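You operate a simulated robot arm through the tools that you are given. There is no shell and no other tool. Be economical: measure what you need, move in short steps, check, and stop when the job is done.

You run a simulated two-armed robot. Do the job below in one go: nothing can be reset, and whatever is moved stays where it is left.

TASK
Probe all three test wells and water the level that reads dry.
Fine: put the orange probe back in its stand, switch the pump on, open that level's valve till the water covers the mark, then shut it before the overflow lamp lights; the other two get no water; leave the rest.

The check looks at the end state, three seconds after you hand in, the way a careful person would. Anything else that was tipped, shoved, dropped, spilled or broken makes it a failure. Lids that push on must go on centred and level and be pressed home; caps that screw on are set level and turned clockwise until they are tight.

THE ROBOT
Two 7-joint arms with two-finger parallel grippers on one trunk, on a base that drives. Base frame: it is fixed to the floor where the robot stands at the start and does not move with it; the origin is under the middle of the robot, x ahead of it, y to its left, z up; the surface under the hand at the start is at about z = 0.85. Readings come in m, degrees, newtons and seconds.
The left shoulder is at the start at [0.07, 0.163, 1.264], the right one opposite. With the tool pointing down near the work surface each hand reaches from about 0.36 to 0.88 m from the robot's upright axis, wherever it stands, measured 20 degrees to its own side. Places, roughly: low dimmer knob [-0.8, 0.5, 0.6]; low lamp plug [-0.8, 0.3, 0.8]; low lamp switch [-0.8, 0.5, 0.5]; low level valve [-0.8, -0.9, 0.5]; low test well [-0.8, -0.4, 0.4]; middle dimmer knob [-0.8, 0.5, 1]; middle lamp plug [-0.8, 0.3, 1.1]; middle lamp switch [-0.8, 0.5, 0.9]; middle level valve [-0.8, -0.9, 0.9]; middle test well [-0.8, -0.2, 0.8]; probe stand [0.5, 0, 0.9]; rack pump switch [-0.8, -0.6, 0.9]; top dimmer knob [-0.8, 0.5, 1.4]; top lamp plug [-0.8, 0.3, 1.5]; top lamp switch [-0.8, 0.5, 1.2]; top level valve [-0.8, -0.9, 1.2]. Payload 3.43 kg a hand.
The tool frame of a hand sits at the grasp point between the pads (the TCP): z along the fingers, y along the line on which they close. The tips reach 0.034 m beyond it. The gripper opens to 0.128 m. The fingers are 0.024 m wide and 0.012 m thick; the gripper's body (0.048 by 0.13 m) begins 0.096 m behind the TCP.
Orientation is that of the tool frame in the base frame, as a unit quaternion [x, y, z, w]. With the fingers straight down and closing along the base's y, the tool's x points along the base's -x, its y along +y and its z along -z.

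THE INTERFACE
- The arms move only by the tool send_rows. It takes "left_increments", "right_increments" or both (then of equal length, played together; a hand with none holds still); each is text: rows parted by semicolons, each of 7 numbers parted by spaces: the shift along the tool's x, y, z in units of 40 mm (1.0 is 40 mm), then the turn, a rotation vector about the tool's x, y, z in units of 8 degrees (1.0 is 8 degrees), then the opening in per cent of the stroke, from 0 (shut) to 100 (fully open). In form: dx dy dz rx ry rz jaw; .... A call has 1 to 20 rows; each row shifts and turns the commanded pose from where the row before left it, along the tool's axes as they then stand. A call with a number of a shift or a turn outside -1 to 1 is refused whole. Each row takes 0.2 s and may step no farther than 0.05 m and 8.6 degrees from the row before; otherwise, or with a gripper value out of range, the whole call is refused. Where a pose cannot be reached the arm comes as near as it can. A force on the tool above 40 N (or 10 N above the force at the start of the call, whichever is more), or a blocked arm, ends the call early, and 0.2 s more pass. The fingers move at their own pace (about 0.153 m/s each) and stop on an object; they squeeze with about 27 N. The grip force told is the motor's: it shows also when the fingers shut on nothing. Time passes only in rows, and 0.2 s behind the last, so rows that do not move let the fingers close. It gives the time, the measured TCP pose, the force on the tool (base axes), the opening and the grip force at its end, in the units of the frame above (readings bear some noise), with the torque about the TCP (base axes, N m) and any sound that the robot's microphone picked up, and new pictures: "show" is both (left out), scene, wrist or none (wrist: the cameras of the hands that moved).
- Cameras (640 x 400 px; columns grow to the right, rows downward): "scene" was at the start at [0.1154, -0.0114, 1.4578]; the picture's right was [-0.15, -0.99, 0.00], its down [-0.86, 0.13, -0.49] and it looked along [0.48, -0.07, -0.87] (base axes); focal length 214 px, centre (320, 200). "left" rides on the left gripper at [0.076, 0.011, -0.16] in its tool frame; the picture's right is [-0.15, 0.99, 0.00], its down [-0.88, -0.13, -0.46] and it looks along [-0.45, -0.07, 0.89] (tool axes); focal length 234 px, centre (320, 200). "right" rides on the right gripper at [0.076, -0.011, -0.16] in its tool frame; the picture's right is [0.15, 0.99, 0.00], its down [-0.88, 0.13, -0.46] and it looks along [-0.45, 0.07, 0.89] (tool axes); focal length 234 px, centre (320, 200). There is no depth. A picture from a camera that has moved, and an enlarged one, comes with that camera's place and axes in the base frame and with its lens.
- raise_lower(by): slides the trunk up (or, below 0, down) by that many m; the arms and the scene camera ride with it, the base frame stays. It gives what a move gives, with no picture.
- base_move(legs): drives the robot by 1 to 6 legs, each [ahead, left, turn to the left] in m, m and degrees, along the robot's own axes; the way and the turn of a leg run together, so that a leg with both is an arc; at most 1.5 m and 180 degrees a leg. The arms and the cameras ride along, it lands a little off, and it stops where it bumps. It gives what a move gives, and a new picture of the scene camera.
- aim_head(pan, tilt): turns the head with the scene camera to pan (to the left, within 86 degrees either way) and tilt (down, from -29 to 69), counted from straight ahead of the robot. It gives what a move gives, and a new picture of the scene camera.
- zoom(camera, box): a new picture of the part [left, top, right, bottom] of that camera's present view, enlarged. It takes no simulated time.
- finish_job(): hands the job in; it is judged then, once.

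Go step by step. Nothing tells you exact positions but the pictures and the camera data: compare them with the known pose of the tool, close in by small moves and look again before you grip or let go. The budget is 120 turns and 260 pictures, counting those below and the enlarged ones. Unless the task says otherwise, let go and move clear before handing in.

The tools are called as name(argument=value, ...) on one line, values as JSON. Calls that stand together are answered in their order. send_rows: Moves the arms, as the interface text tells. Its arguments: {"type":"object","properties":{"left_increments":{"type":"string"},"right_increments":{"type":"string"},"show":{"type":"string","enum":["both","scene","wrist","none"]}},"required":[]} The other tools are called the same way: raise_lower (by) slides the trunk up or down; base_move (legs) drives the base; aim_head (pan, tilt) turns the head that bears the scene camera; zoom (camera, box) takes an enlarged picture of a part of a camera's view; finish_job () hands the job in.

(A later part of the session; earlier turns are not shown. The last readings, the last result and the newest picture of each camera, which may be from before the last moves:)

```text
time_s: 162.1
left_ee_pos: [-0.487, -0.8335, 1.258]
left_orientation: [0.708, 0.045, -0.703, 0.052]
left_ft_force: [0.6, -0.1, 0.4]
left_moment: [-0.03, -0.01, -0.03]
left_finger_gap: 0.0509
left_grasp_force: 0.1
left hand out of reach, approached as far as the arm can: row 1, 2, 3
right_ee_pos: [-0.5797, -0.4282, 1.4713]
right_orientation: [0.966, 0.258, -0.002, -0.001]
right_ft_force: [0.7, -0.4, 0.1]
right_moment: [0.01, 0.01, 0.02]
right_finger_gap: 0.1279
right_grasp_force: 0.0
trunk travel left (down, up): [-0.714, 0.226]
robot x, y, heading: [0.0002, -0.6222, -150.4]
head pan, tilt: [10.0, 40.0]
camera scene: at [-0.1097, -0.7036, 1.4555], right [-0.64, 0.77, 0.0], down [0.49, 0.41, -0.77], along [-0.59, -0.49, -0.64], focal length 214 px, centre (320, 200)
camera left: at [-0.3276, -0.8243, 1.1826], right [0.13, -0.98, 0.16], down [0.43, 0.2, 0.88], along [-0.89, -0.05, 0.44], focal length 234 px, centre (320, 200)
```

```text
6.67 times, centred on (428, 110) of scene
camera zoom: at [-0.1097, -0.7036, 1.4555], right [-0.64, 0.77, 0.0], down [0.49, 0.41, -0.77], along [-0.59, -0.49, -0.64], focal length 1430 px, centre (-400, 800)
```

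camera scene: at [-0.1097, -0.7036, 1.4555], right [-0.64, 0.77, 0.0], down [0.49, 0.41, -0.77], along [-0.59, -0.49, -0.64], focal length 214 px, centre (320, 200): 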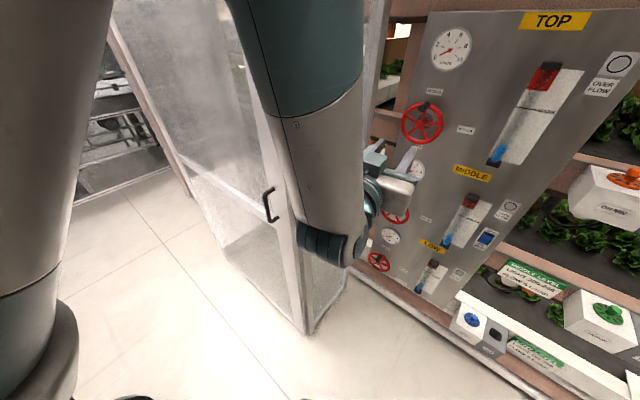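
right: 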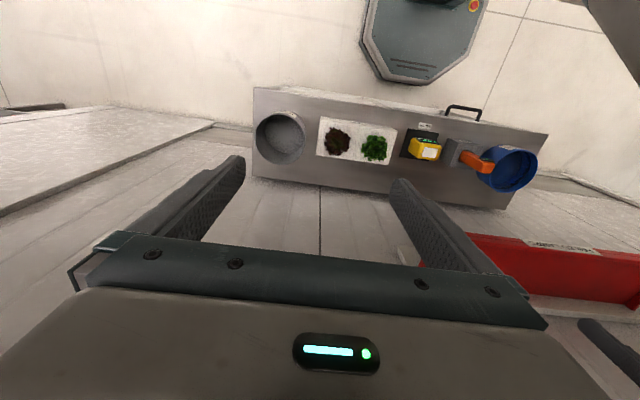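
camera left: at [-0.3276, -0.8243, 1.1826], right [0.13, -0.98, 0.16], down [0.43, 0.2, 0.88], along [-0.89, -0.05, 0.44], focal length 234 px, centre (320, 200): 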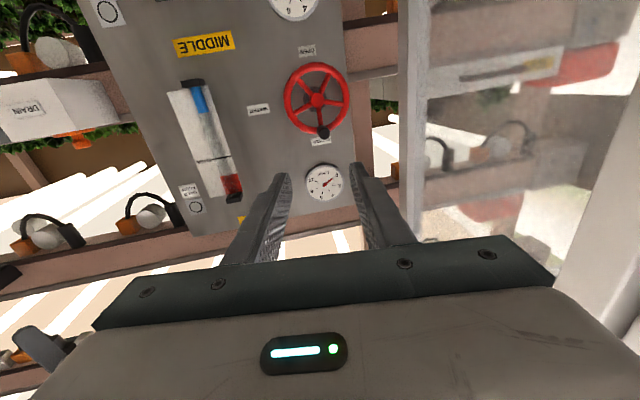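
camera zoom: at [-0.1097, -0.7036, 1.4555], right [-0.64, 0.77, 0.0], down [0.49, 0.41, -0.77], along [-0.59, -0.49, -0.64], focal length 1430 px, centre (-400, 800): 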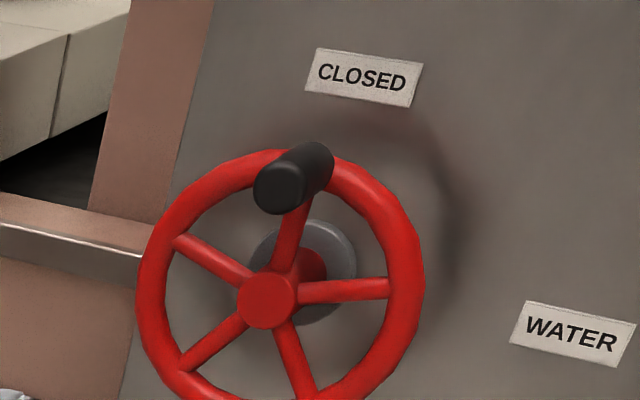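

The knob tip (on the wheel at 12 o'clock, pointing to CLOSED) is near (-0.725, -0.872, 1.27); hub ≈(-0.777, -0.876, 1.215). I approach it with open fingers.

send_rows(left_increments="-0.054 0.132 0.84 0.2 0 0 40;-0.054 0.132 0.84 0.2 0 0 40;-0.054 0.132 0.84 0.2 0 0 40;-0.054 0.132 0.84 0.2 0 0 40;-0.054 0.132 0.8 0.2 0 0 40;0 0 0 0 0 0 40", show="both")

zoom(camera="left", box=[220, 40, 420, 200])

```text
time_s: 163.5
left_ee_pos: [-0.6329, -0.832, 1.3043]
left_orientation: [-0.705, -0.041, 0.707, -0.038]
left_ft_force: [-0.6, 0.4, 0.4]
left_moment: [0.03, 0.01, 0.03]
left_finger_gap: 0.051
left_grasp_force: 0.1
left hand out of reach, approached as far as the arm can: row 1, 2, 3, 4, 5
right_ee_pos: [-0.579, -0.4261, 1.4723]
right_orientation: [0.966, 0.258, -0.002, -0.001]
right_ft_force: [-0.9, 0.1, -0.2]
right_moment: [-0.01, -0.01, 0.03]
right_finger_gap: 0.1282
right_grasp_force: 0.0
trunk travel left (down, up): [-0.714, 0.226]
robot x, y, heading: [0.0014, -0.6235, -150.5]
head pan, tilt: [10.0, 40.0]
camera scene: at [-0.1094, -0.7016, 1.4556], right [-0.64, 0.77, 0.0], down [0.5, 0.41, -0.77], along [-0.59, -0.49, -0.64], focal length 214 px, centre (320, 200)
camera left: at [-0.4742, -0.8246, 1.2281], right [0.11, -0.98, 0.14], down [0.44, 0.18, 0.88], along [-0.89, -0.04, 0.45], focal length 234 px, centre (320, 200)
```

scene: 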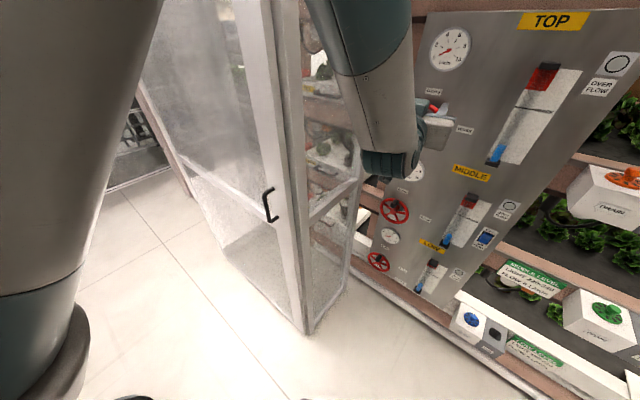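
left: 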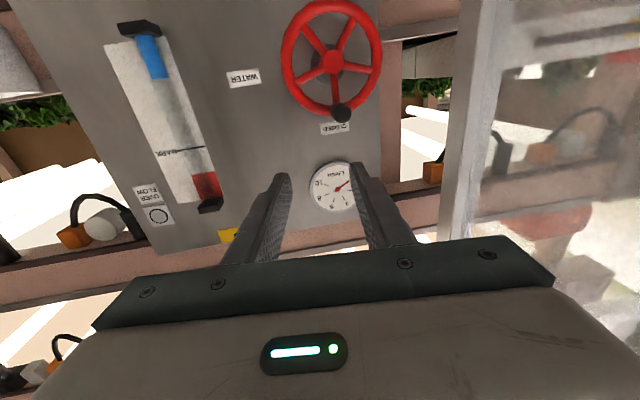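

```text
2.50 times, centred on (320, 120) of left
camera zoom: at [-0.4742, -0.8246, 1.2281], right [0.11, -0.98, 0.14], down [0.44, 0.18, 0.88], along [-0.89, -0.04, 0.45], focal length 585 px, centre (320, 400)
```

zoom: 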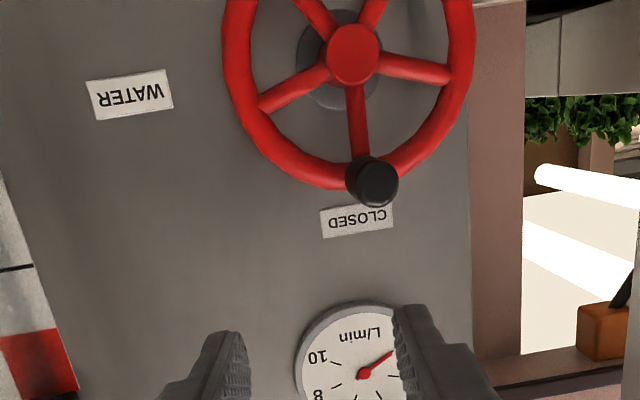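

The arm is at a wrist limit here (it drifted up). I lower the trunk by 0.12 m and raise the hand instead.

raise_lower(by=-0.12)

send_rows(left_increments="-0.7 0 0 0 0 0 40;-0.7 0 0 0 0 0 40;-0.7 0 0 0 0 0 40;-0.7 0 0 0 0 0 40;0 0 0 0 0 0 40", show="both")

```text
time_s: 165.0
left_ee_pos: [-0.6326, -0.8324, 1.1853]
left_orientation: [-0.704, -0.041, 0.708, -0.037]
left_ft_force: [-0.9, -0.3, 0.1]
left_moment: [-0.02, -0.05, 0.01]
left_finger_gap: 0.0513
left_grasp_force: 0.1
right_ee_pos: [-0.58, -0.4289, 1.3525]
right_orientation: [0.966, 0.258, -0.002, -0.001]
right_ft_force: [0.6, -1.1, 0.2]
right_moment: [-0.01, 0.01, -0.03]
right_finger_gap: 0.1279
right_grasp_force: 0.1
trunk travel left (down, up): [-0.594, 0.346]
robot x, y, heading: [0.0002, -0.6283, -150.4]
head pan, tilt: [10.0, 40.0]
```

```text
time_s: 166.2
left_ee_pos: [-0.6361, -0.8197, 1.2867]
left_orientation: [0.709, 0.03, -0.703, 0.04]
left_ft_force: [0.9, -0.5, -0.1]
left_moment: [0.02, 0.02, 0.02]
left_finger_gap: 0.0512
left_grasp_force: 0.0
right_ee_pos: [-0.5805, -0.4303, 1.3517]
right_orientation: [0.966, 0.258, -0.002, 0.0]
right_ft_force: [-0.8, -0.1, -0.5]
right_moment: [0.01, -0.03, -0.03]
right_finger_gap: 0.1283
right_grasp_force: 0.0
trunk travel left (down, up): [-0.594, 0.346]
robot x, y, heading: [-0.001, -0.6287, -149.9]
head pan, tilt: [10.0, 40.0]
camera scene: at [-0.1098, -0.703, 1.3356], right [-0.64, 0.77, 0.0], down [0.49, 0.41, -0.77], along [-0.59, -0.49, -0.64], focal length 214 px, centre (320, 200)
camera left: at [-0.4761, -0.8152, 1.2121], right [0.1, -0.98, 0.16], down [0.43, 0.19, 0.88], along [-0.9, -0.01, 0.44], focal length 234 px, centre (320, 200)
```

scene: 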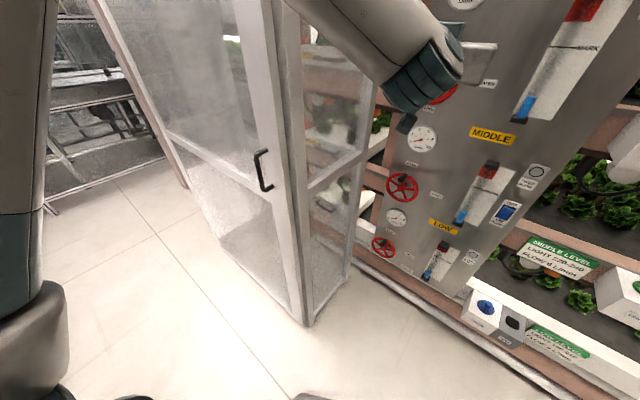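
left: 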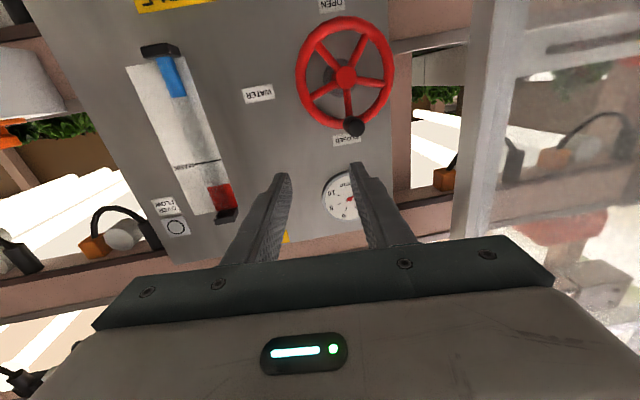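

Now in reach. I line up with the knob.

send_rows(left_increments="0.2 0.4 0.4 0 0 0 40;0.2 0.4 0.4 0 0 0 40;0.18 0.37 0.4 0 0 0 40;0 0 0 0 0 0 40", show="none")

zoom(camera="left", box=[220, 40, 420, 200])

zoom(camera="scene", box=[370, 0, 530, 120])

```text
time_s: 167.2
left_ee_pos: [-0.6779, -0.8708, 1.2639]
left_orientation: [0.709, 0.03, -0.704, 0.041]
left_ft_force: [-0.2, 0.7, -0.3]
left_moment: [-0.03, -0.01, 0.02]
left_finger_gap: 0.051
left_grasp_force: 0.1
right_ee_pos: [-0.5797, -0.4278, 1.3515]
right_orientation: [0.966, 0.258, -0.002, -0.001]
right_ft_force: [0.3, 0.4, 0.4]
right_moment: [-0.01, 0.02, -0.01]
right_finger_gap: 0.128
right_grasp_force: 0.2
trunk travel left (down, up): [-0.594, 0.346]
robot x, y, heading: [-0.0035, -0.6246, -150.5]
head pan, tilt: [10.0, 40.0]
```

```text
2.50 times, centred on (320, 120) of left
camera zoom: at [-0.5175, -0.8673, 1.1892], right [0.1, -0.98, 0.16], down [0.43, 0.19, 0.88], along [-0.9, -0.01, 0.44], focal length 585 px, centre (320, 400)
```

zoom: 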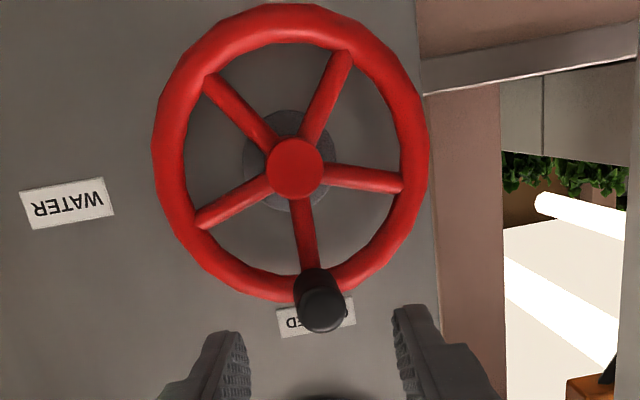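

```text
3.33 times, centred on (450, 60) of scene
camera zoom: at [-0.1094, -0.7031, 1.3356], right [-0.64, 0.77, 0.0], down [0.49, 0.41, -0.77], along [-0.59, -0.49, -0.64], focal length 715 px, centre (-113, 667)
```

zoom: 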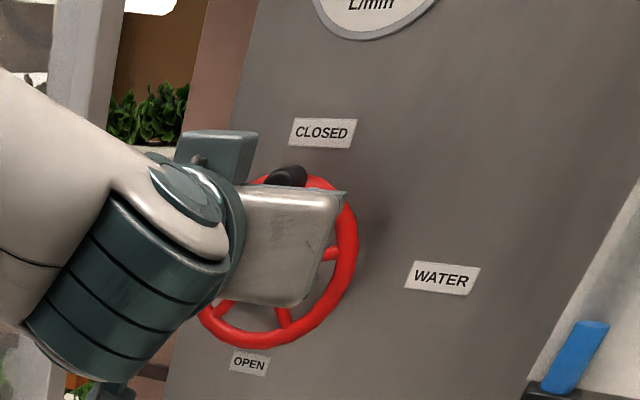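

Well lined up; lower 6 mm and go in 50 mm.

send_rows(left_increments="0.15 0 0.4 0 0 0 40;0 0 0.4 0 0 0 40;0 0 0.4 0 0 0 40;0 0 0 0 0 0 40", show="none")

zoom(camera="left", box=[220, 40, 420, 200])

```text
time_s: 168.2
left_ee_pos: [-0.7267, -0.8771, 1.2559]
left_orientation: [0.709, 0.03, -0.703, 0.041]
left_ft_force: [0.3, -1.0, -1.0]
left_moment: [0.01, 0.0, 0.0]
left_finger_gap: 0.0514
left_grasp_force: 0.0
right_ee_pos: [-0.5794, -0.428, 1.3511]
right_orientation: [0.966, 0.258, -0.002, -0.001]
right_ft_force: [0.9, -0.5, 0.6]
right_moment: [-0.05, 0.02, -0.03]
right_finger_gap: 0.1282
right_grasp_force: 0.0
trunk travel left (down, up): [-0.594, 0.346]
robot x, y, heading: [-0.0032, -0.625, -150.3]
head pan, tilt: [10.0, 40.0]
```

```text
2.50 times, centred on (320, 120) of left
camera zoom: at [-0.5663, -0.8737, 1.1812], right [0.1, -0.98, 0.16], down [0.43, 0.19, 0.88], along [-0.9, -0.01, 0.44], focal length 585 px, centre (320, 400)
```

zoom: 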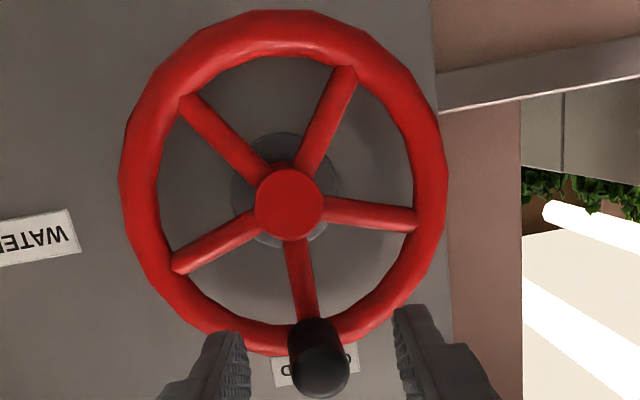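

The fingers straddle the knob. I close on it and test a small turn counter-clockwise (toward robot's left).

send_rows(left_increments="0 0 0 0 0 0 20;0 0 0 0 0 0 0;0 0 0 0 0 0 0", show="none")

send_rows(left_increments="0.02 0.15 0.015 0 0 0 0;0.02 0.15 0.015 0 0 0 0", show="none")

zoom(camera="left", box=[220, 40, 420, 200])

```text
time_s: 169.0
left_ee_pos: [-0.7257, -0.8765, 1.2558]
left_orientation: [0.709, 0.03, -0.704, 0.04]
left_ft_force: [1.5, -0.8, 0.7]
left_moment: [0.0, -0.03, 0.01]
left_finger_gap: 0.0
left_grasp_force: 27.1
right_ee_pos: [-0.5802, -0.4295, 1.352]
right_orientation: [0.966, 0.258, -0.002, -0.001]
right_ft_force: [-0.3, -0.8, -0.1]
right_moment: [-0.02, -0.01, 0.01]
right_finger_gap: 0.128
right_grasp_force: 0.1
trunk travel left (down, up): [-0.594, 0.346]
robot x, y, heading: [-0.0018, -0.6225, -150.2]
head pan, tilt: [10.0, 40.0]
```

```text
time_s: 169.6
left_ee_pos: [-0.724, -0.8883, 1.255]
left_orientation: [0.709, 0.029, -0.703, 0.04]
left_ft_force: [2.4, 1.2, -2.4]
left_moment: [0.01, -0.04, -0.04]
left_finger_gap: 0.0
left_grasp_force: 27.2
right_ee_pos: [-0.5785, -0.4285, 1.3519]
right_orientation: [0.966, 0.258, -0.002, -0.002]
right_ft_force: [0.2, -0.8, -0.4]
right_moment: [0.04, 0.01, 0.01]
right_finger_gap: 0.128
right_grasp_force: 0.1
trunk travel left (down, up): [-0.594, 0.346]
robot x, y, heading: [-0.0013, -0.622, -150.6]
head pan, tilt: [10.0, 40.0]
```

```text
2.50 times, centred on (320, 120) of left
camera zoom: at [-0.5656, -0.8854, 1.1813], right [0.1, -0.98, 0.16], down [0.43, 0.19, 0.88], along [-0.9, -0.01, 0.44], focal length 585 px, centre (320, 400)
```

zoom: 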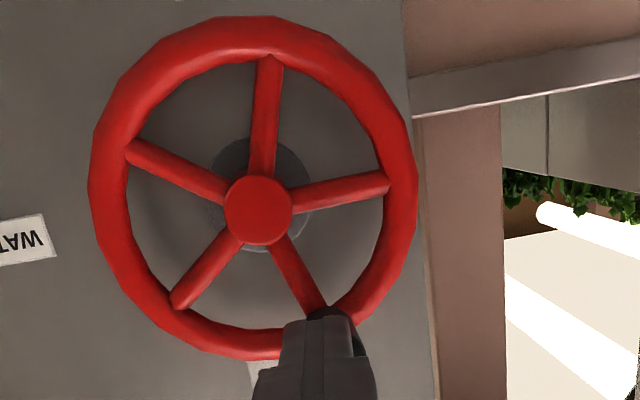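

The fingers slipped off but pushed the wheel ~20° counter-clockwise—it turns that way. Check the gauge and level (no time passes).

zoom(camera="scene", box=[370, 0, 640, 150])

zoom(camera="left", box=[0, 0, 640, 400])

```text
2.37 times, centred on (505, 75) of scene
camera zoom: at [-0.1093, -0.7036, 1.3356], right [-0.64, 0.77, 0.0], down [0.49, 0.41, -0.77], along [-0.59, -0.49, -0.64], focal length 508 px, centre (-118, 496)
```

zoom: 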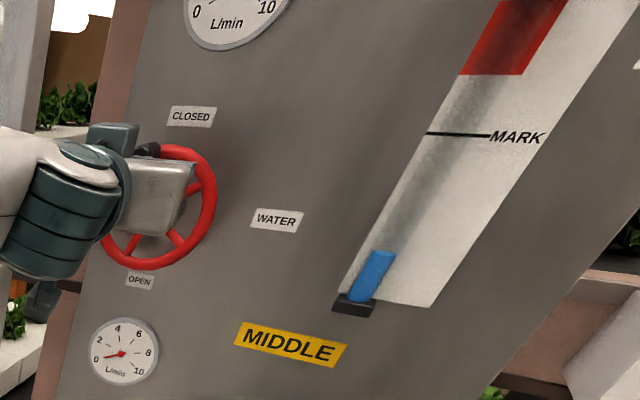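

```text
1.00 times, centred on (320, 200) of left (not enlarged: the box is as wide or as high as the picture)
camera zoom: at [-0.5656, -0.8854, 1.1813], right [0.1, -0.98, 0.16], down [0.43, 0.19, 0.88], along [-0.9, -0.01, 0.44], focal length 234 px, centre (320, 200)
```

zoom: 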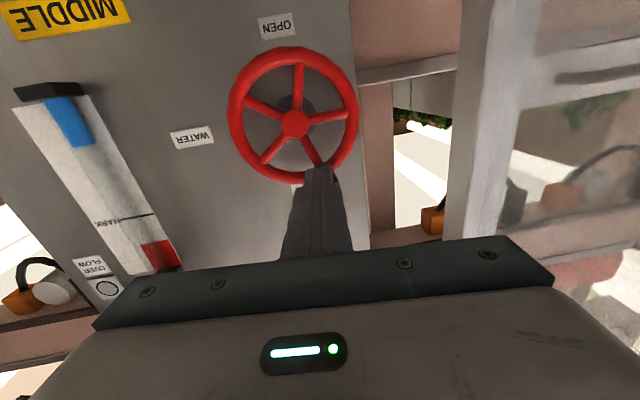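

I back off, reopen and go ~25 mm deeper onto the knob at its new angle.

send_rows(left_increments="0 0 -0.8 0 0 0 0;0 0.23 0 0 0 0 40;-0.05 0 0 0 0 0 40", show="none")

zoom(camera="left", box=[220, 40, 420, 200])

zoom(camera="scene", box=[370, 0, 640, 150])

```text
time_s: 170.4
left_ee_pos: [-0.6933, -0.8957, 1.2571]
left_orientation: [0.709, 0.03, -0.703, 0.04]
left_ft_force: [0.0, -0.3, 0.4]
left_moment: [0.02, 0.02, -0.02]
left_finger_gap: 0.0512
left_grasp_force: 0.1
right_ee_pos: [-0.5794, -0.4281, 1.3504]
right_orientation: [0.966, 0.258, -0.002, -0.001]
right_ft_force: [-0.3, -0.2, 0.2]
right_moment: [0.02, -0.02, -0.05]
right_finger_gap: 0.128
right_grasp_force: 0.0
trunk travel left (down, up): [-0.594, 0.346]
robot x, y, heading: [-0.0004, -0.6229, -150.3]
head pan, tilt: [10.0, 40.0]
```

```text
2.50 times, centred on (320, 120) of left
camera zoom: at [-0.5329, -0.8919, 1.1836], right [0.1, -0.98, 0.16], down [0.43, 0.19, 0.88], along [-0.9, -0.01, 0.44], focal length 585 px, centre (320, 400)
```

zoom: 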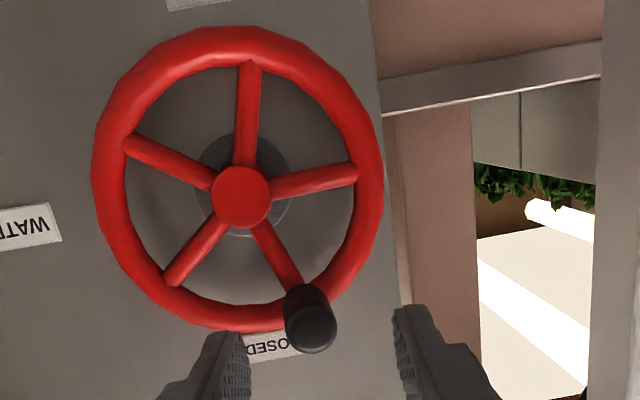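

```text
2.37 times, centred on (505, 75) of scene
camera zoom: at [-0.1099, -0.7034, 1.3356], right [-0.64, 0.77, 0.0], down [0.49, 0.41, -0.77], along [-0.59, -0.49, -0.64], focal length 508 px, centre (-118, 496)
```

zoom: 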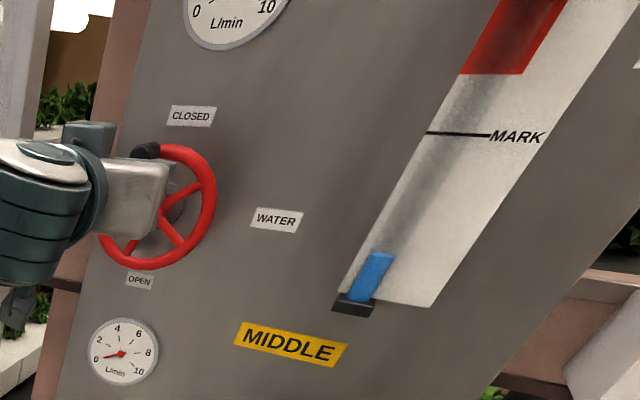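

send_rows(left_increments="-0.1 -0.1 0.45 0 0 0 40;0 0 0.45 0 0 0 40;0 0 0.47 0 0 0 40;0 0 0 0 0 0 15;0 0 0 0 0 0 0;0 0 0 0 0 0 0", show="none")

zoom(camera="left", box=[220, 40, 420, 200])

zoom(camera="scene", box=[370, 0, 640, 150])

```text
time_s: 171.8
left_ee_pos: [-0.7481, -0.8955, 1.2611]
left_orientation: [0.709, 0.029, -0.703, 0.04]
left_ft_force: [0.9, -1.4, -0.7]
left_moment: [-0.07, -0.18, -1.01]
left_finger_gap: 0.0235
left_grasp_force: 44.8
right_ee_pos: [-0.5803, -0.4288, 1.3514]
right_orientation: [0.966, 0.258, -0.002, -0.001]
right_ft_force: [-0.3, 0.1, 0.4]
right_moment: [0.0, -0.03, 0.03]
right_finger_gap: 0.1282
right_grasp_force: 0.0
trunk travel left (down, up): [-0.594, 0.346]
robot x, y, heading: [-0.002, -0.6222, -150.3]
head pan, tilt: [10.0, 40.0]
```

```text
2.50 times, centred on (320, 120) of left
camera zoom: at [-0.5883, -0.8931, 1.1869], right [0.1, -0.98, 0.16], down [0.43, 0.19, 0.88], along [-0.9, -0.01, 0.44], focal length 585 px, centre (320, 400)
```

zoom: 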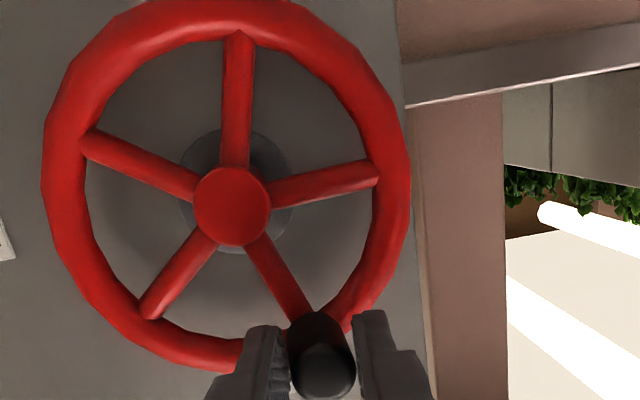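

```text
2.37 times, centred on (505, 75) of scene
camera zoom: at [-0.1098, -0.7039, 1.3355], right [-0.64, 0.77, 0.0], down [0.49, 0.41, -0.77], along [-0.59, -0.49, -0.64], focal length 508 px, centre (-118, 496)
```

zoom: 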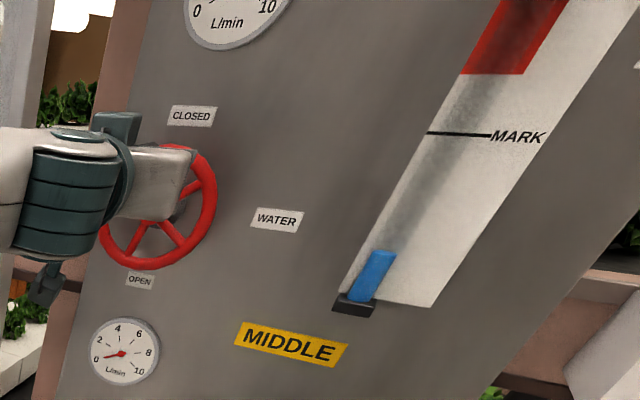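

Gripped. I turn on another 30° and watch the level and gauge.

send_rows(left_increments="0.09 0.14 0.015 0 0 0 0;0.09 0.14 0.015 0 0 0 0;0.12 0.115 0.01 0 0 0 0;0.12 0.11 0.01 0 0 0 0", show="none")

aim_head(pan=-2, tilt=28)

zoom(camera="scene", box=[240, 20, 480, 170])

zoom(camera="left", box=[220, 40, 420, 200])

```text
time_s: 172.8
left_ee_pos: [-0.7446, -0.9096, 1.252]
left_orientation: [0.707, 0.028, -0.706, 0.044]
left_ft_force: [-24.5, -10.6, 14.0]
left_moment: [-0.04, 0.18, -0.79]
left_finger_gap: 0.023
left_grasp_force: 45.1
right_ee_pos: [-0.5784, -0.4199, 1.3523]
right_orientation: [0.966, 0.258, -0.004, 0.002]
right_ft_force: [0.4, -0.8, -0.1]
right_moment: [-0.04, -0.02, 0.01]
right_finger_gap: 0.1281
right_grasp_force: 0.1
trunk travel left (down, up): [-0.594, 0.346]
robot x, y, heading: [0.0031, -0.624, -150.3]
head pan, tilt: [10.0, 40.0]
```

```text
time_s: 173.5
left_ee_pos: [-0.744, -0.9104, 1.2521]
left_orientation: [0.707, 0.028, -0.705, 0.044]
left_ft_force: [-19.0, -14.5, 21.5]
left_moment: [-0.01, 0.47, -0.6]
left_finger_gap: 0.0231
left_grasp_force: 44.9
right_ee_pos: [-0.5774, -0.4211, 1.3506]
right_orientation: [0.966, 0.258, -0.004, 0.002]
right_ft_force: [0.1, 0.2, 0.1]
right_moment: [0.0, 0.0, 0.0]
right_finger_gap: 0.1281
right_grasp_force: 0.1
trunk travel left (down, up): [-0.594, 0.346]
robot x, y, heading: [-0.0, -0.6251, -150.3]
head pan, tilt: [-2.0, 28.0]
camera scene: at [-0.1222, -0.683, 1.3548], right [-0.47, 0.89, -0.01], down [0.41, 0.21, -0.89], along [-0.78, -0.41, -0.47], focal length 214 px, centre (320, 200)
```

scene: 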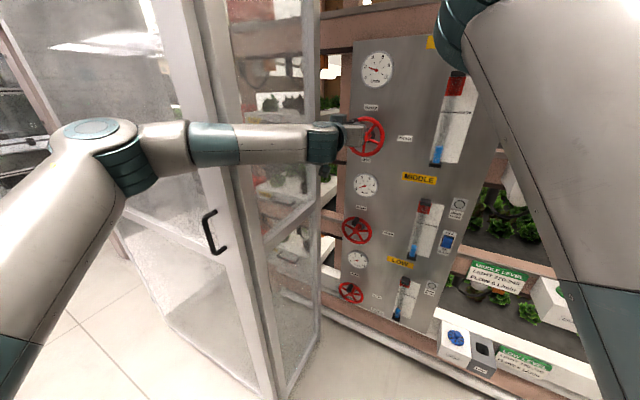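

```text
2.67 times, centred on (360, 95) of scene
camera zoom: at [-0.1222, -0.683, 1.3548], right [-0.47, 0.89, -0.01], down [0.41, 0.21, -0.89], along [-0.78, -0.41, -0.47], focal length 572 px, centre (213, 480)
```

zoom: 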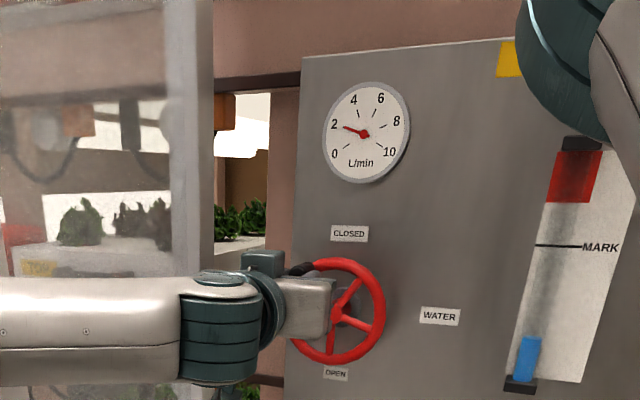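

```text
2.50 times, centred on (320, 120) of left
camera zoom: at [-0.5851, -0.9067, 1.1757], right [0.1, -0.98, 0.17], down [0.44, 0.2, 0.88], along [-0.89, -0.01, 0.45], focal length 585 px, centre (320, 400)
```

zoom: 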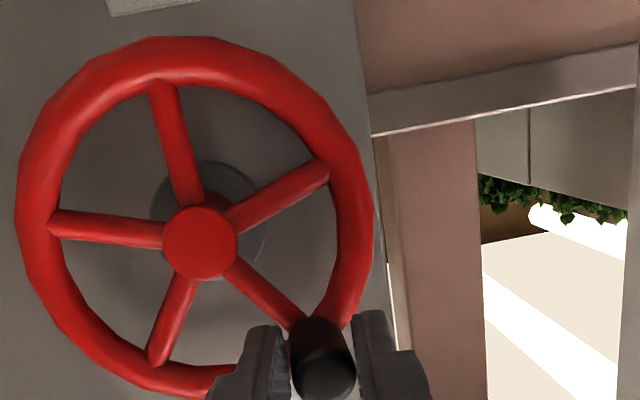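

Gauge reads 2 L/min and water rises. I hold here and watch the rate.

send_rows(left_increments="0 0 0 0 0 0 0;0 0 0 0 0 0 0;0 0 0 0 0 0 0;0 0 0 0 0 0 0;0 0 0 0 0 0 0", show="none")

zoom(camera="scene", box=[240, 20, 480, 170])

```text
time_s: 174.7
left_ee_pos: [-0.7446, -0.9102, 1.2508]
left_orientation: [0.707, 0.027, -0.705, 0.043]
left_ft_force: [-20.7, -20.1, 22.4]
left_moment: [-0.05, 0.34, -0.44]
left_finger_gap: 0.0232
left_grasp_force: 44.9
right_ee_pos: [-0.5773, -0.4208, 1.3531]
right_orientation: [0.966, 0.257, -0.005, 0.002]
right_ft_force: [0.5, -0.2, 0.3]
right_moment: [0.01, 0.0, -0.02]
right_finger_gap: 0.1276
right_grasp_force: 0.1
trunk travel left (down, up): [-0.594, 0.346]
robot x, y, heading: [-0.0001, -0.622, -150.4]
head pan, tilt: [-2.0, 28.0]
```

```text
2.67 times, centred on (360, 95) of scene
camera zoom: at [-0.122, -0.6832, 1.3549], right [-0.46, 0.89, -0.01], down [0.41, 0.21, -0.89], along [-0.78, -0.41, -0.47], focal length 572 px, centre (213, 480)
```

zoom: 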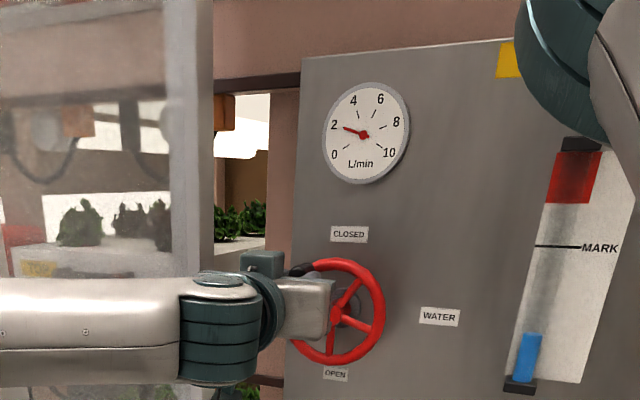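

Level rises ~3.3 px/s; the mark is ~88 px up, so about 27 s. I wait in blocks.

send_rows(left_increments="0 0 0 0 0 0 0;0 0 0 0 0 0 0;0 0 0 0 0 0 0;0 0 0 0 0 0 0;0 0 0 0 0 0 0;0 0 0 0 0 0 0;0 0 0 0 0 0 0;0 0 0 0 0 0 0;0 0 0 0 0 0 0;0 0 0 0 0 0 0;0 0 0 0 0 0 0;0 0 0 0 0 0 0;0 0 0 0 0 0 0;0 0 0 0 0 0 0;0 0 0 0 0 0 0;0 0 0 0 0 0 0;0 0 0 0 0 0 0;0 0 0 0 0 0 0;0 0 0 0 0 0 0;0 0 0 0 0 0 0", show="none")

send_rows(left_increments="0 0 0 0 0 0 0;0 0 0 0 0 0 0;0 0 0 0 0 0 0;0 0 0 0 0 0 0;0 0 0 0 0 0 0;0 0 0 0 0 0 0;0 0 0 0 0 0 0;0 0 0 0 0 0 0;0 0 0 0 0 0 0;0 0 0 0 0 0 0;0 0 0 0 0 0 0;0 0 0 0 0 0 0;0 0 0 0 0 0 0;0 0 0 0 0 0 0;0 0 0 0 0 0 0;0 0 0 0 0 0 0;0 0 0 0 0 0 0;0 0 0 0 0 0 0;0 0 0 0 0 0 0;0 0 0 0 0 0 0", show="none")

zoom(camera="scene", box=[240, 20, 480, 170])

```text
time_s: 178.9
left_ee_pos: [-0.7449, -0.9113, 1.2494]
left_orientation: [0.708, 0.026, -0.705, 0.042]
left_ft_force: [-23.5, -10.8, 15.5]
left_moment: [0.05, 0.24, -0.69]
left_finger_gap: 0.0229
left_grasp_force: 44.8
right_ee_pos: [-0.5765, -0.4206, 1.3529]
right_orientation: [0.966, 0.257, -0.004, 0.001]
right_ft_force: [-0.7, 0.1, -0.3]
right_moment: [0.02, -0.02, -0.01]
right_finger_gap: 0.1279
right_grasp_force: 0.0
trunk travel left (down, up): [-0.594, 0.346]
robot x, y, heading: [-0.0005, -0.6241, -150.3]
head pan, tilt: [-2.0, 28.0]
```

```text
time_s: 183.1
left_ee_pos: [-0.7442, -0.9108, 1.2495]
left_orientation: [0.708, 0.028, -0.705, 0.043]
left_ft_force: [-23.8, -10.8, 16.1]
left_moment: [0.05, 0.24, -0.65]
left_finger_gap: 0.0228
left_grasp_force: 44.5
right_ee_pos: [-0.576, -0.4214, 1.3523]
right_orientation: [0.966, 0.258, -0.004, 0.001]
right_ft_force: [-0.2, -0.4, 0.3]
right_moment: [0.01, 0.02, -0.02]
right_finger_gap: 0.128
right_grasp_force: 0.0
trunk travel left (down, up): [-0.594, 0.346]
robot x, y, heading: [-0.0023, -0.6252, -150.2]
head pan, tilt: [-2.0, 28.0]
```

```text
2.67 times, centred on (360, 95) of scene
camera zoom: at [-0.121, -0.684, 1.3549], right [-0.46, 0.89, 0.0], down [0.41, 0.21, -0.89], along [-0.78, -0.41, -0.46], focal length 572 px, centre (213, 480)
```

zoom: 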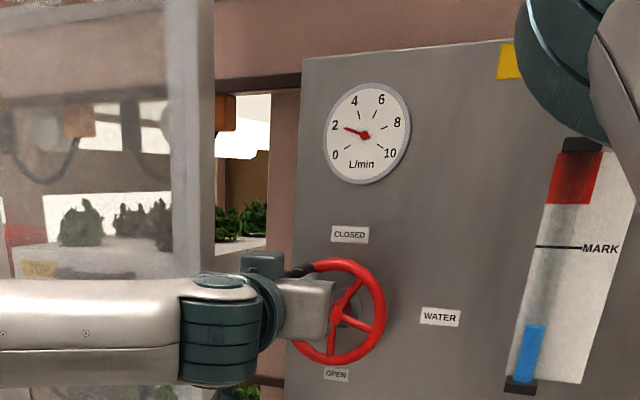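

At ~1.1 px/s (slow, safe) I need about 70 s more. I keep waiting.

send_rows(left_increments="0 0 0 0 0 0 0;0 0 0 0 0 0 0;0 0 0 0 0 0 0;0 0 0 0 0 0 0;0 0 0 0 0 0 0;0 0 0 0 0 0 0;0 0 0 0 0 0 0;0 0 0 0 0 0 0;0 0 0 0 0 0 0;0 0 0 0 0 0 0;0 0 0 0 0 0 0;0 0 0 0 0 0 0;0 0 0 0 0 0 0;0 0 0 0 0 0 0;0 0 0 0 0 0 0;0 0 0 0 0 0 0;0 0 0 0 0 0 0;0 0 0 0 0 0 0;0 0 0 0 0 0 0;0 0 0 0 0 0 0", show="none")

send_rows(left_increments="0 0 0 0 0 0 0;0 0 0 0 0 0 0;0 0 0 0 0 0 0;0 0 0 0 0 0 0;0 0 0 0 0 0 0;0 0 0 0 0 0 0;0 0 0 0 0 0 0;0 0 0 0 0 0 0;0 0 0 0 0 0 0;0 0 0 0 0 0 0;0 0 0 0 0 0 0;0 0 0 0 0 0 0;0 0 0 0 0 0 0;0 0 0 0 0 0 0;0 0 0 0 0 0 0;0 0 0 0 0 0 0;0 0 0 0 0 0 0;0 0 0 0 0 0 0;0 0 0 0 0 0 0;0 0 0 0 0 0 0", show="none")

send_rows(left_increments="0 0 0 0 0 0 0;0 0 0 0 0 0 0;0 0 0 0 0 0 0;0 0 0 0 0 0 0;0 0 0 0 0 0 0;0 0 0 0 0 0 0;0 0 0 0 0 0 0;0 0 0 0 0 0 0;0 0 0 0 0 0 0;0 0 0 0 0 0 0;0 0 0 0 0 0 0;0 0 0 0 0 0 0;0 0 0 0 0 0 0;0 0 0 0 0 0 0;0 0 0 0 0 0 0;0 0 0 0 0 0 0;0 0 0 0 0 0 0;0 0 0 0 0 0 0;0 0 0 0 0 0 0;0 0 0 0 0 0 0", show="none")

send_rows(left_increments="0 0 0 0 0 0 0;0 0 0 0 0 0 0;0 0 0 0 0 0 0;0 0 0 0 0 0 0;0 0 0 0 0 0 0;0 0 0 0 0 0 0;0 0 0 0 0 0 0;0 0 0 0 0 0 0;0 0 0 0 0 0 0;0 0 0 0 0 0 0;0 0 0 0 0 0 0;0 0 0 0 0 0 0;0 0 0 0 0 0 0;0 0 0 0 0 0 0;0 0 0 0 0 0 0;0 0 0 0 0 0 0;0 0 0 0 0 0 0;0 0 0 0 0 0 0;0 0 0 0 0 0 0;0 0 0 0 0 0 0", show="none")

send_rows(left_increments="0 0 0 0 0 0 0;0 0 0 0 0 0 0;0 0 0 0 0 0 0;0 0 0 0 0 0 0;0 0 0 0 0 0 0;0 0 0 0 0 0 0;0 0 0 0 0 0 0;0 0 0 0 0 0 0;0 0 0 0 0 0 0;0 0 0 0 0 0 0;0 0 0 0 0 0 0;0 0 0 0 0 0 0;0 0 0 0 0 0 0;0 0 0 0 0 0 0;0 0 0 0 0 0 0;0 0 0 0 0 0 0;0 0 0 0 0 0 0;0 0 0 0 0 0 0;0 0 0 0 0 0 0;0 0 0 0 0 0 0", show="none")

zoom(camera="scene", box=[240, 20, 480, 170])

```text
time_s: 187.3
left_ee_pos: [-0.7429, -0.9109, 1.2495]
left_orientation: [0.708, 0.027, -0.705, 0.043]
left_ft_force: [-25.7, -10.6, 15.6]
left_moment: [0.05, 0.19, -0.62]
left_finger_gap: 0.0231
left_grasp_force: 44.5
right_ee_pos: [-0.5752, -0.4214, 1.3521]
right_orientation: [0.966, 0.258, -0.004, 0.001]
right_ft_force: [-0.9, 0.4, -0.1]
right_moment: [-0.04, 0.02, -0.02]
right_finger_gap: 0.1279
right_grasp_force: 0.0
trunk travel left (down, up): [-0.594, 0.346]
robot x, y, heading: [-0.004, -0.6245, -150.2]
head pan, tilt: [-2.0, 28.0]
```

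```text
time_s: 191.5
left_ee_pos: [-0.7437, -0.9104, 1.2493]
left_orientation: [0.708, 0.028, -0.705, 0.042]
left_ft_force: [-24.0, -8.4, 12.1]
left_moment: [0.03, 0.17, -0.64]
left_finger_gap: 0.0228
left_grasp_force: 45.3
right_ee_pos: [-0.5766, -0.4213, 1.3518]
right_orientation: [0.966, 0.258, -0.004, 0.001]
right_ft_force: [0.0, -0.7, 0.8]
right_moment: [0.0, -0.01, 0.03]
right_finger_gap: 0.1281
right_grasp_force: 0.0
trunk travel left (down, up): [-0.594, 0.346]
robot x, y, heading: [0.0002, -0.6241, -150.2]
head pan, tilt: [-2.0, 28.0]
```

```text
time_s: 195.7
left_ee_pos: [-0.7424, -0.911, 1.2494]
left_orientation: [0.708, 0.028, -0.705, 0.042]
left_ft_force: [-19.4, -6.9, 7.3]
left_moment: [0.06, 0.09, -0.7]
left_finger_gap: 0.0227
left_grasp_force: 44.9
right_ee_pos: [-0.5749, -0.4214, 1.3525]
right_orientation: [0.966, 0.258, -0.004, 0.002]
right_ft_force: [-0.9, -0.2, -0.3]
right_moment: [0.01, 0.0, 0.03]
right_finger_gap: 0.128
right_grasp_force: 0.1
trunk travel left (down, up): [-0.594, 0.346]
robot x, y, heading: [-0.0028, -0.6255, -150.4]
head pan, tilt: [-2.0, 28.0]
```

```text
time_s: 199.9
left_ee_pos: [-0.7432, -0.9105, 1.2492]
left_orientation: [0.708, 0.027, -0.705, 0.042]
left_ft_force: [-13.3, -2.4, 3.2]
left_moment: [0.01, -0.03, -0.74]
left_finger_gap: 0.0228
left_grasp_force: 44.7
right_ee_pos: [-0.5757, -0.4234, 1.3529]
right_orientation: [0.966, 0.259, -0.004, 0.001]
right_ft_force: [-0.7, -0.1, -0.7]
right_moment: [-0.01, 0.04, -0.01]
right_finger_gap: 0.1282
right_grasp_force: 0.1
trunk travel left (down, up): [-0.594, 0.346]
robot x, y, heading: [-0.0024, -0.6226, -150.3]
head pan, tilt: [-2.0, 28.0]
```

```text
time_s: 204.1
left_ee_pos: [-0.7429, -0.9111, 1.2492]
left_orientation: [0.708, 0.028, -0.705, 0.042]
left_ft_force: [-9.4, -0.1, -0.3]
left_moment: [0.04, -0.06, -0.79]
left_finger_gap: 0.0227
left_grasp_force: 44.7
right_ee_pos: [-0.5749, -0.4212, 1.3523]
right_orientation: [0.966, 0.258, -0.004, 0.002]
right_ft_force: [0.3, 0.7, -0.4]
right_moment: [0.0, 0.01, 0.0]
right_finger_gap: 0.1278
right_grasp_force: 0.0
trunk travel left (down, up): [-0.594, 0.346]
robot x, y, heading: [-0.0004, -0.624, -150.3]
head pan, tilt: [-2.0, 28.0]
```

```text
2.67 times, centred on (360, 95) of scene
camera zoom: at [-0.1203, -0.6848, 1.3549], right [-0.46, 0.89, 0.0], down [0.41, 0.21, -0.89], along [-0.78, -0.41, -0.46], focal length 572 px, centre (213, 480)
```

zoom: 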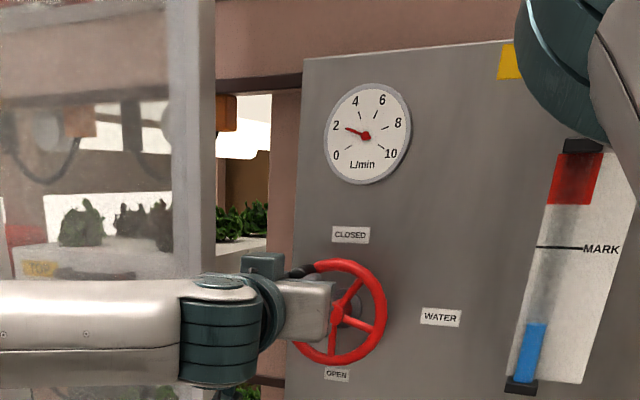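

The level has stalled at this 2 L/min opening (the bed drains it), so more flow is needed. I open another ~25°.

send_rows(left_increments="0.108 0.087 0.01 0 0 0 0;0.108 0.087 0.01 0 0 0 0;0.125 0.06 0.005 0 0 0 0;0.125 0.06 0.005 0 0 0 0;0 0 0 0 0 0 0", show="none")

zoom(camera="scene", box=[240, 20, 480, 170])

zoom(camera="left", box=[220, 40, 420, 200])

```text
time_s: 205.3
left_ee_pos: [-0.7424, -0.9203, 1.234]
left_orientation: [0.71, 0.028, -0.703, 0.044]
left_ft_force: [-5.7, -22.8, 8.8]
left_moment: [-0.11, 0.74, -0.07]
left_finger_gap: 0.0228
left_grasp_force: 44.8
left hand out of reach, approached as far as the arm can: row 4
right_ee_pos: [-0.5739, -0.4206, 1.3527]
right_orientation: [0.966, 0.258, -0.005, 0.002]
right_ft_force: [-0.5, 0.0, -0.3]
right_moment: [0.02, -0.01, 0.01]
right_finger_gap: 0.128
right_grasp_force: 0.1
trunk travel left (down, up): [-0.594, 0.346]
robot x, y, heading: [0.0026, -0.6239, -150.2]
head pan, tilt: [-2.0, 28.0]
```

```text
2.67 times, centred on (360, 95) of scene
camera zoom: at [-0.1191, -0.683, 1.3545], right [-0.47, 0.89, 0.0], down [0.41, 0.21, -0.89], along [-0.78, -0.41, -0.46], focal length 572 px, centre (213, 480)
```

zoom: 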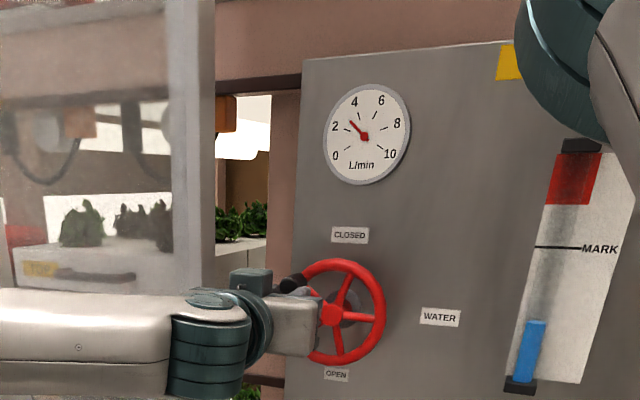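

```text
2.50 times, centred on (320, 120) of left
camera zoom: at [-0.582, -0.9175, 1.1603], right [0.1, -0.98, 0.17], down [0.43, 0.2, 0.88], along [-0.9, -0.01, 0.44], focal length 585 px, centre (320, 400)
```

zoom: 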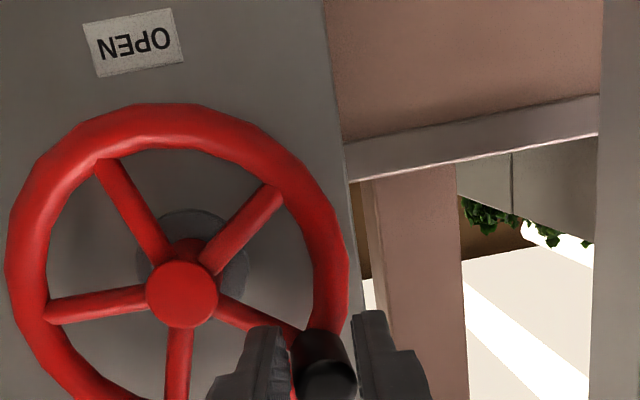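

Flow 3.3 L/min. The arm's lower limit is near, so I use the trunk to continue the downward part of the arc.

raise_lower(by=-0.014)

send_rows(left_increments="0 0 0 0 0 0 0;0 0 0 0 0 0 0;0 0 0 0 0 0 0;0 0 0 0 0 0 0;0 0 0 0 0 0 0;0 0 0 0 0 0 0;0 0 0 0 0 0 0;0 0 0 0 0 0 0;0 0 0 0 0 0 0;0 0 0 0 0 0 0", show="none")

zoom(camera="scene", box=[240, 20, 480, 170])

```text
time_s: 205.9
left_ee_pos: [-0.7407, -0.922, 1.2288]
left_orientation: [-0.706, -0.028, 0.706, -0.043]
left_ft_force: [-3.0, -14.8, 10.6]
left_moment: [0.18, 0.45, -0.48]
left_finger_gap: 0.0212
left_grasp_force: 45.1
right_ee_pos: [-0.5733, -0.4221, 1.3406]
right_orientation: [0.966, 0.258, -0.006, 0.002]
right_ft_force: [0.4, -0.3, -0.1]
right_moment: [-0.03, 0.0, 0.03]
right_finger_gap: 0.128
right_grasp_force: 0.1
trunk travel left (down, up): [-0.58, 0.36]
robot x, y, heading: [0.0016, -0.6251, -150.3]
head pan, tilt: [-2.0, 28.0]
```

```text
time_s: 208.1
left_ee_pos: [-0.741, -0.9205, 1.2225]
left_orientation: [0.709, 0.028, -0.704, 0.042]
left_ft_force: [-1.1, -1.0, -0.6]
left_moment: [0.02, -0.04, 0.03]
left_finger_gap: 0.0
left_grasp_force: 32.8
right_ee_pos: [-0.5737, -0.4219, 1.339]
right_orientation: [0.966, 0.258, -0.006, 0.001]
right_ft_force: [0.5, 1.0, 0.6]
right_moment: [-0.02, 0.01, 0.0]
right_finger_gap: 0.1279
right_grasp_force: 0.1
trunk travel left (down, up): [-0.58, 0.36]
robot x, y, heading: [0.003, -0.624, -150.4]
head pan, tilt: [-2.0, 28.0]
```

```text
2.67 times, centred on (360, 95) of scene
camera zoom: at [-0.1179, -0.6848, 1.3408], right [-0.46, 0.89, 0.0], down [0.41, 0.21, -0.89], along [-0.78, -0.41, -0.46], focal length 572 px, centre (213, 480)
```

zoom: 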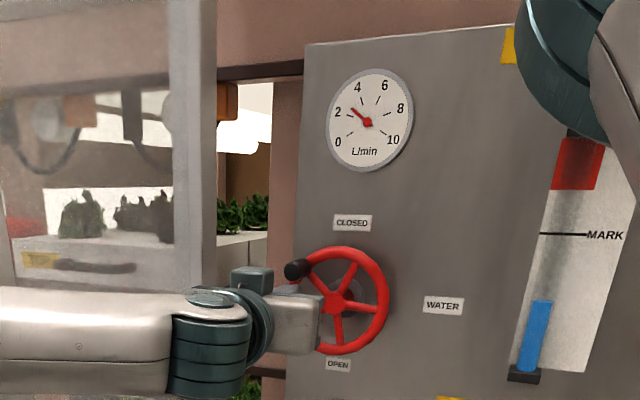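

The grip slipped off the knob, leaving the valve open at ~3.3 L/min with fingers resting beneath the knob — handy for pushing it shut. The level is rising; I wait and watch.

send_rows(left_increments="0 0 0 0 0 0 0;0 0 0 0 0 0 0;0 0 0 0 0 0 0;0 0 0 0 0 0 0;0 0 0 0 0 0 0;0 0 0 0 0 0 0;0 0 0 0 0 0 0;0 0 0 0 0 0 0;0 0 0 0 0 0 0;0 0 0 0 0 0 0;0 0 0 0 0 0 0;0 0 0 0 0 0 0;0 0 0 0 0 0 0;0 0 0 0 0 0 0;0 0 0 0 0 0 0;0 0 0 0 0 0 0;0 0 0 0 0 0 0;0 0 0 0 0 0 0;0 0 0 0 0 0 0;0 0 0 0 0 0 0", show="none")

send_rows(left_increments="0 0 0 0 0 0 0;0 0 0 0 0 0 0;0 0 0 0 0 0 0;0 0 0 0 0 0 0;0 0 0 0 0 0 0;0 0 0 0 0 0 0;0 0 0 0 0 0 0;0 0 0 0 0 0 0;0 0 0 0 0 0 0;0 0 0 0 0 0 0", show="none")

zoom(camera="scene", box=[240, 20, 480, 170])

zoom(camera="left", box=[220, 40, 420, 200])

```text
time_s: 212.3
left_ee_pos: [-0.7417, -0.9212, 1.2246]
left_orientation: [0.708, 0.027, -0.705, 0.042]
left_ft_force: [0.3, 0.3, -0.4]
left_moment: [-0.01, -0.01, -0.01]
left_finger_gap: 0.0
left_grasp_force: 33.2
right_ee_pos: [-0.5725, -0.4207, 1.3392]
right_orientation: [0.966, 0.258, -0.005, 0.001]
right_ft_force: [-0.3, 0.2, 0.5]
right_moment: [0.0, 0.03, -0.01]
right_finger_gap: 0.1282
right_grasp_force: 0.1
trunk travel left (down, up): [-0.58, 0.36]
robot x, y, heading: [-0.0021, -0.6238, -150.3]
head pan, tilt: [-2.0, 28.0]
```

```text
time_s: 214.5
left_ee_pos: [-0.7416, -0.9205, 1.2253]
left_orientation: [0.708, 0.027, -0.705, 0.042]
left_ft_force: [-0.3, -0.5, 0.1]
left_moment: [0.01, -0.01, 0.0]
left_finger_gap: 0.0
left_grasp_force: 33.2
right_ee_pos: [-0.5724, -0.4215, 1.3401]
right_orientation: [0.966, 0.258, -0.006, 0.001]
right_ft_force: [1.1, -0.7, 0.5]
right_moment: [0.0, -0.02, -0.06]
right_finger_gap: 0.128
right_grasp_force: 0.0
trunk travel left (down, up): [-0.58, 0.36]
robot x, y, heading: [0.0019, -0.6272, -150.3]
head pan, tilt: [-2.0, 28.0]
```

```text
2.67 times, centred on (360, 95) of scene
camera zoom: at [-0.1181, -0.6847, 1.3412], right [-0.46, 0.89, 0.0], down [0.41, 0.21, -0.89], along [-0.78, -0.41, -0.46], focal length 572 px, centre (213, 480)
```

zoom: 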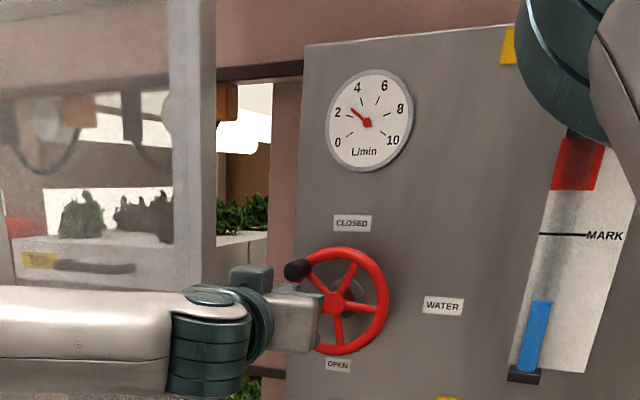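

```text
2.50 times, centred on (320, 120) of left
camera zoom: at [-0.5813, -0.9179, 1.15], right [0.1, -0.98, 0.17], down [0.44, 0.19, 0.88], along [-0.89, -0.01, 0.45], focal length 585 px, centre (320, 400)
```

zoom: 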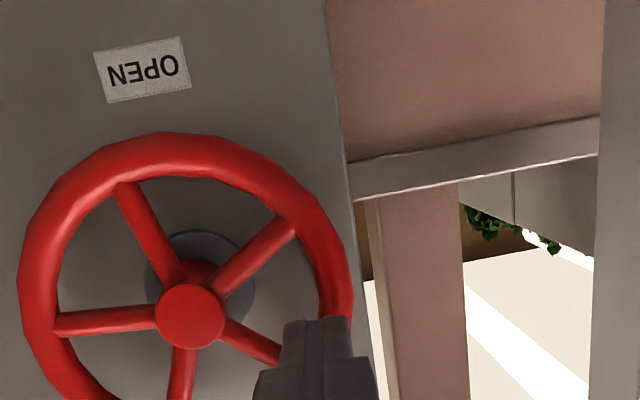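

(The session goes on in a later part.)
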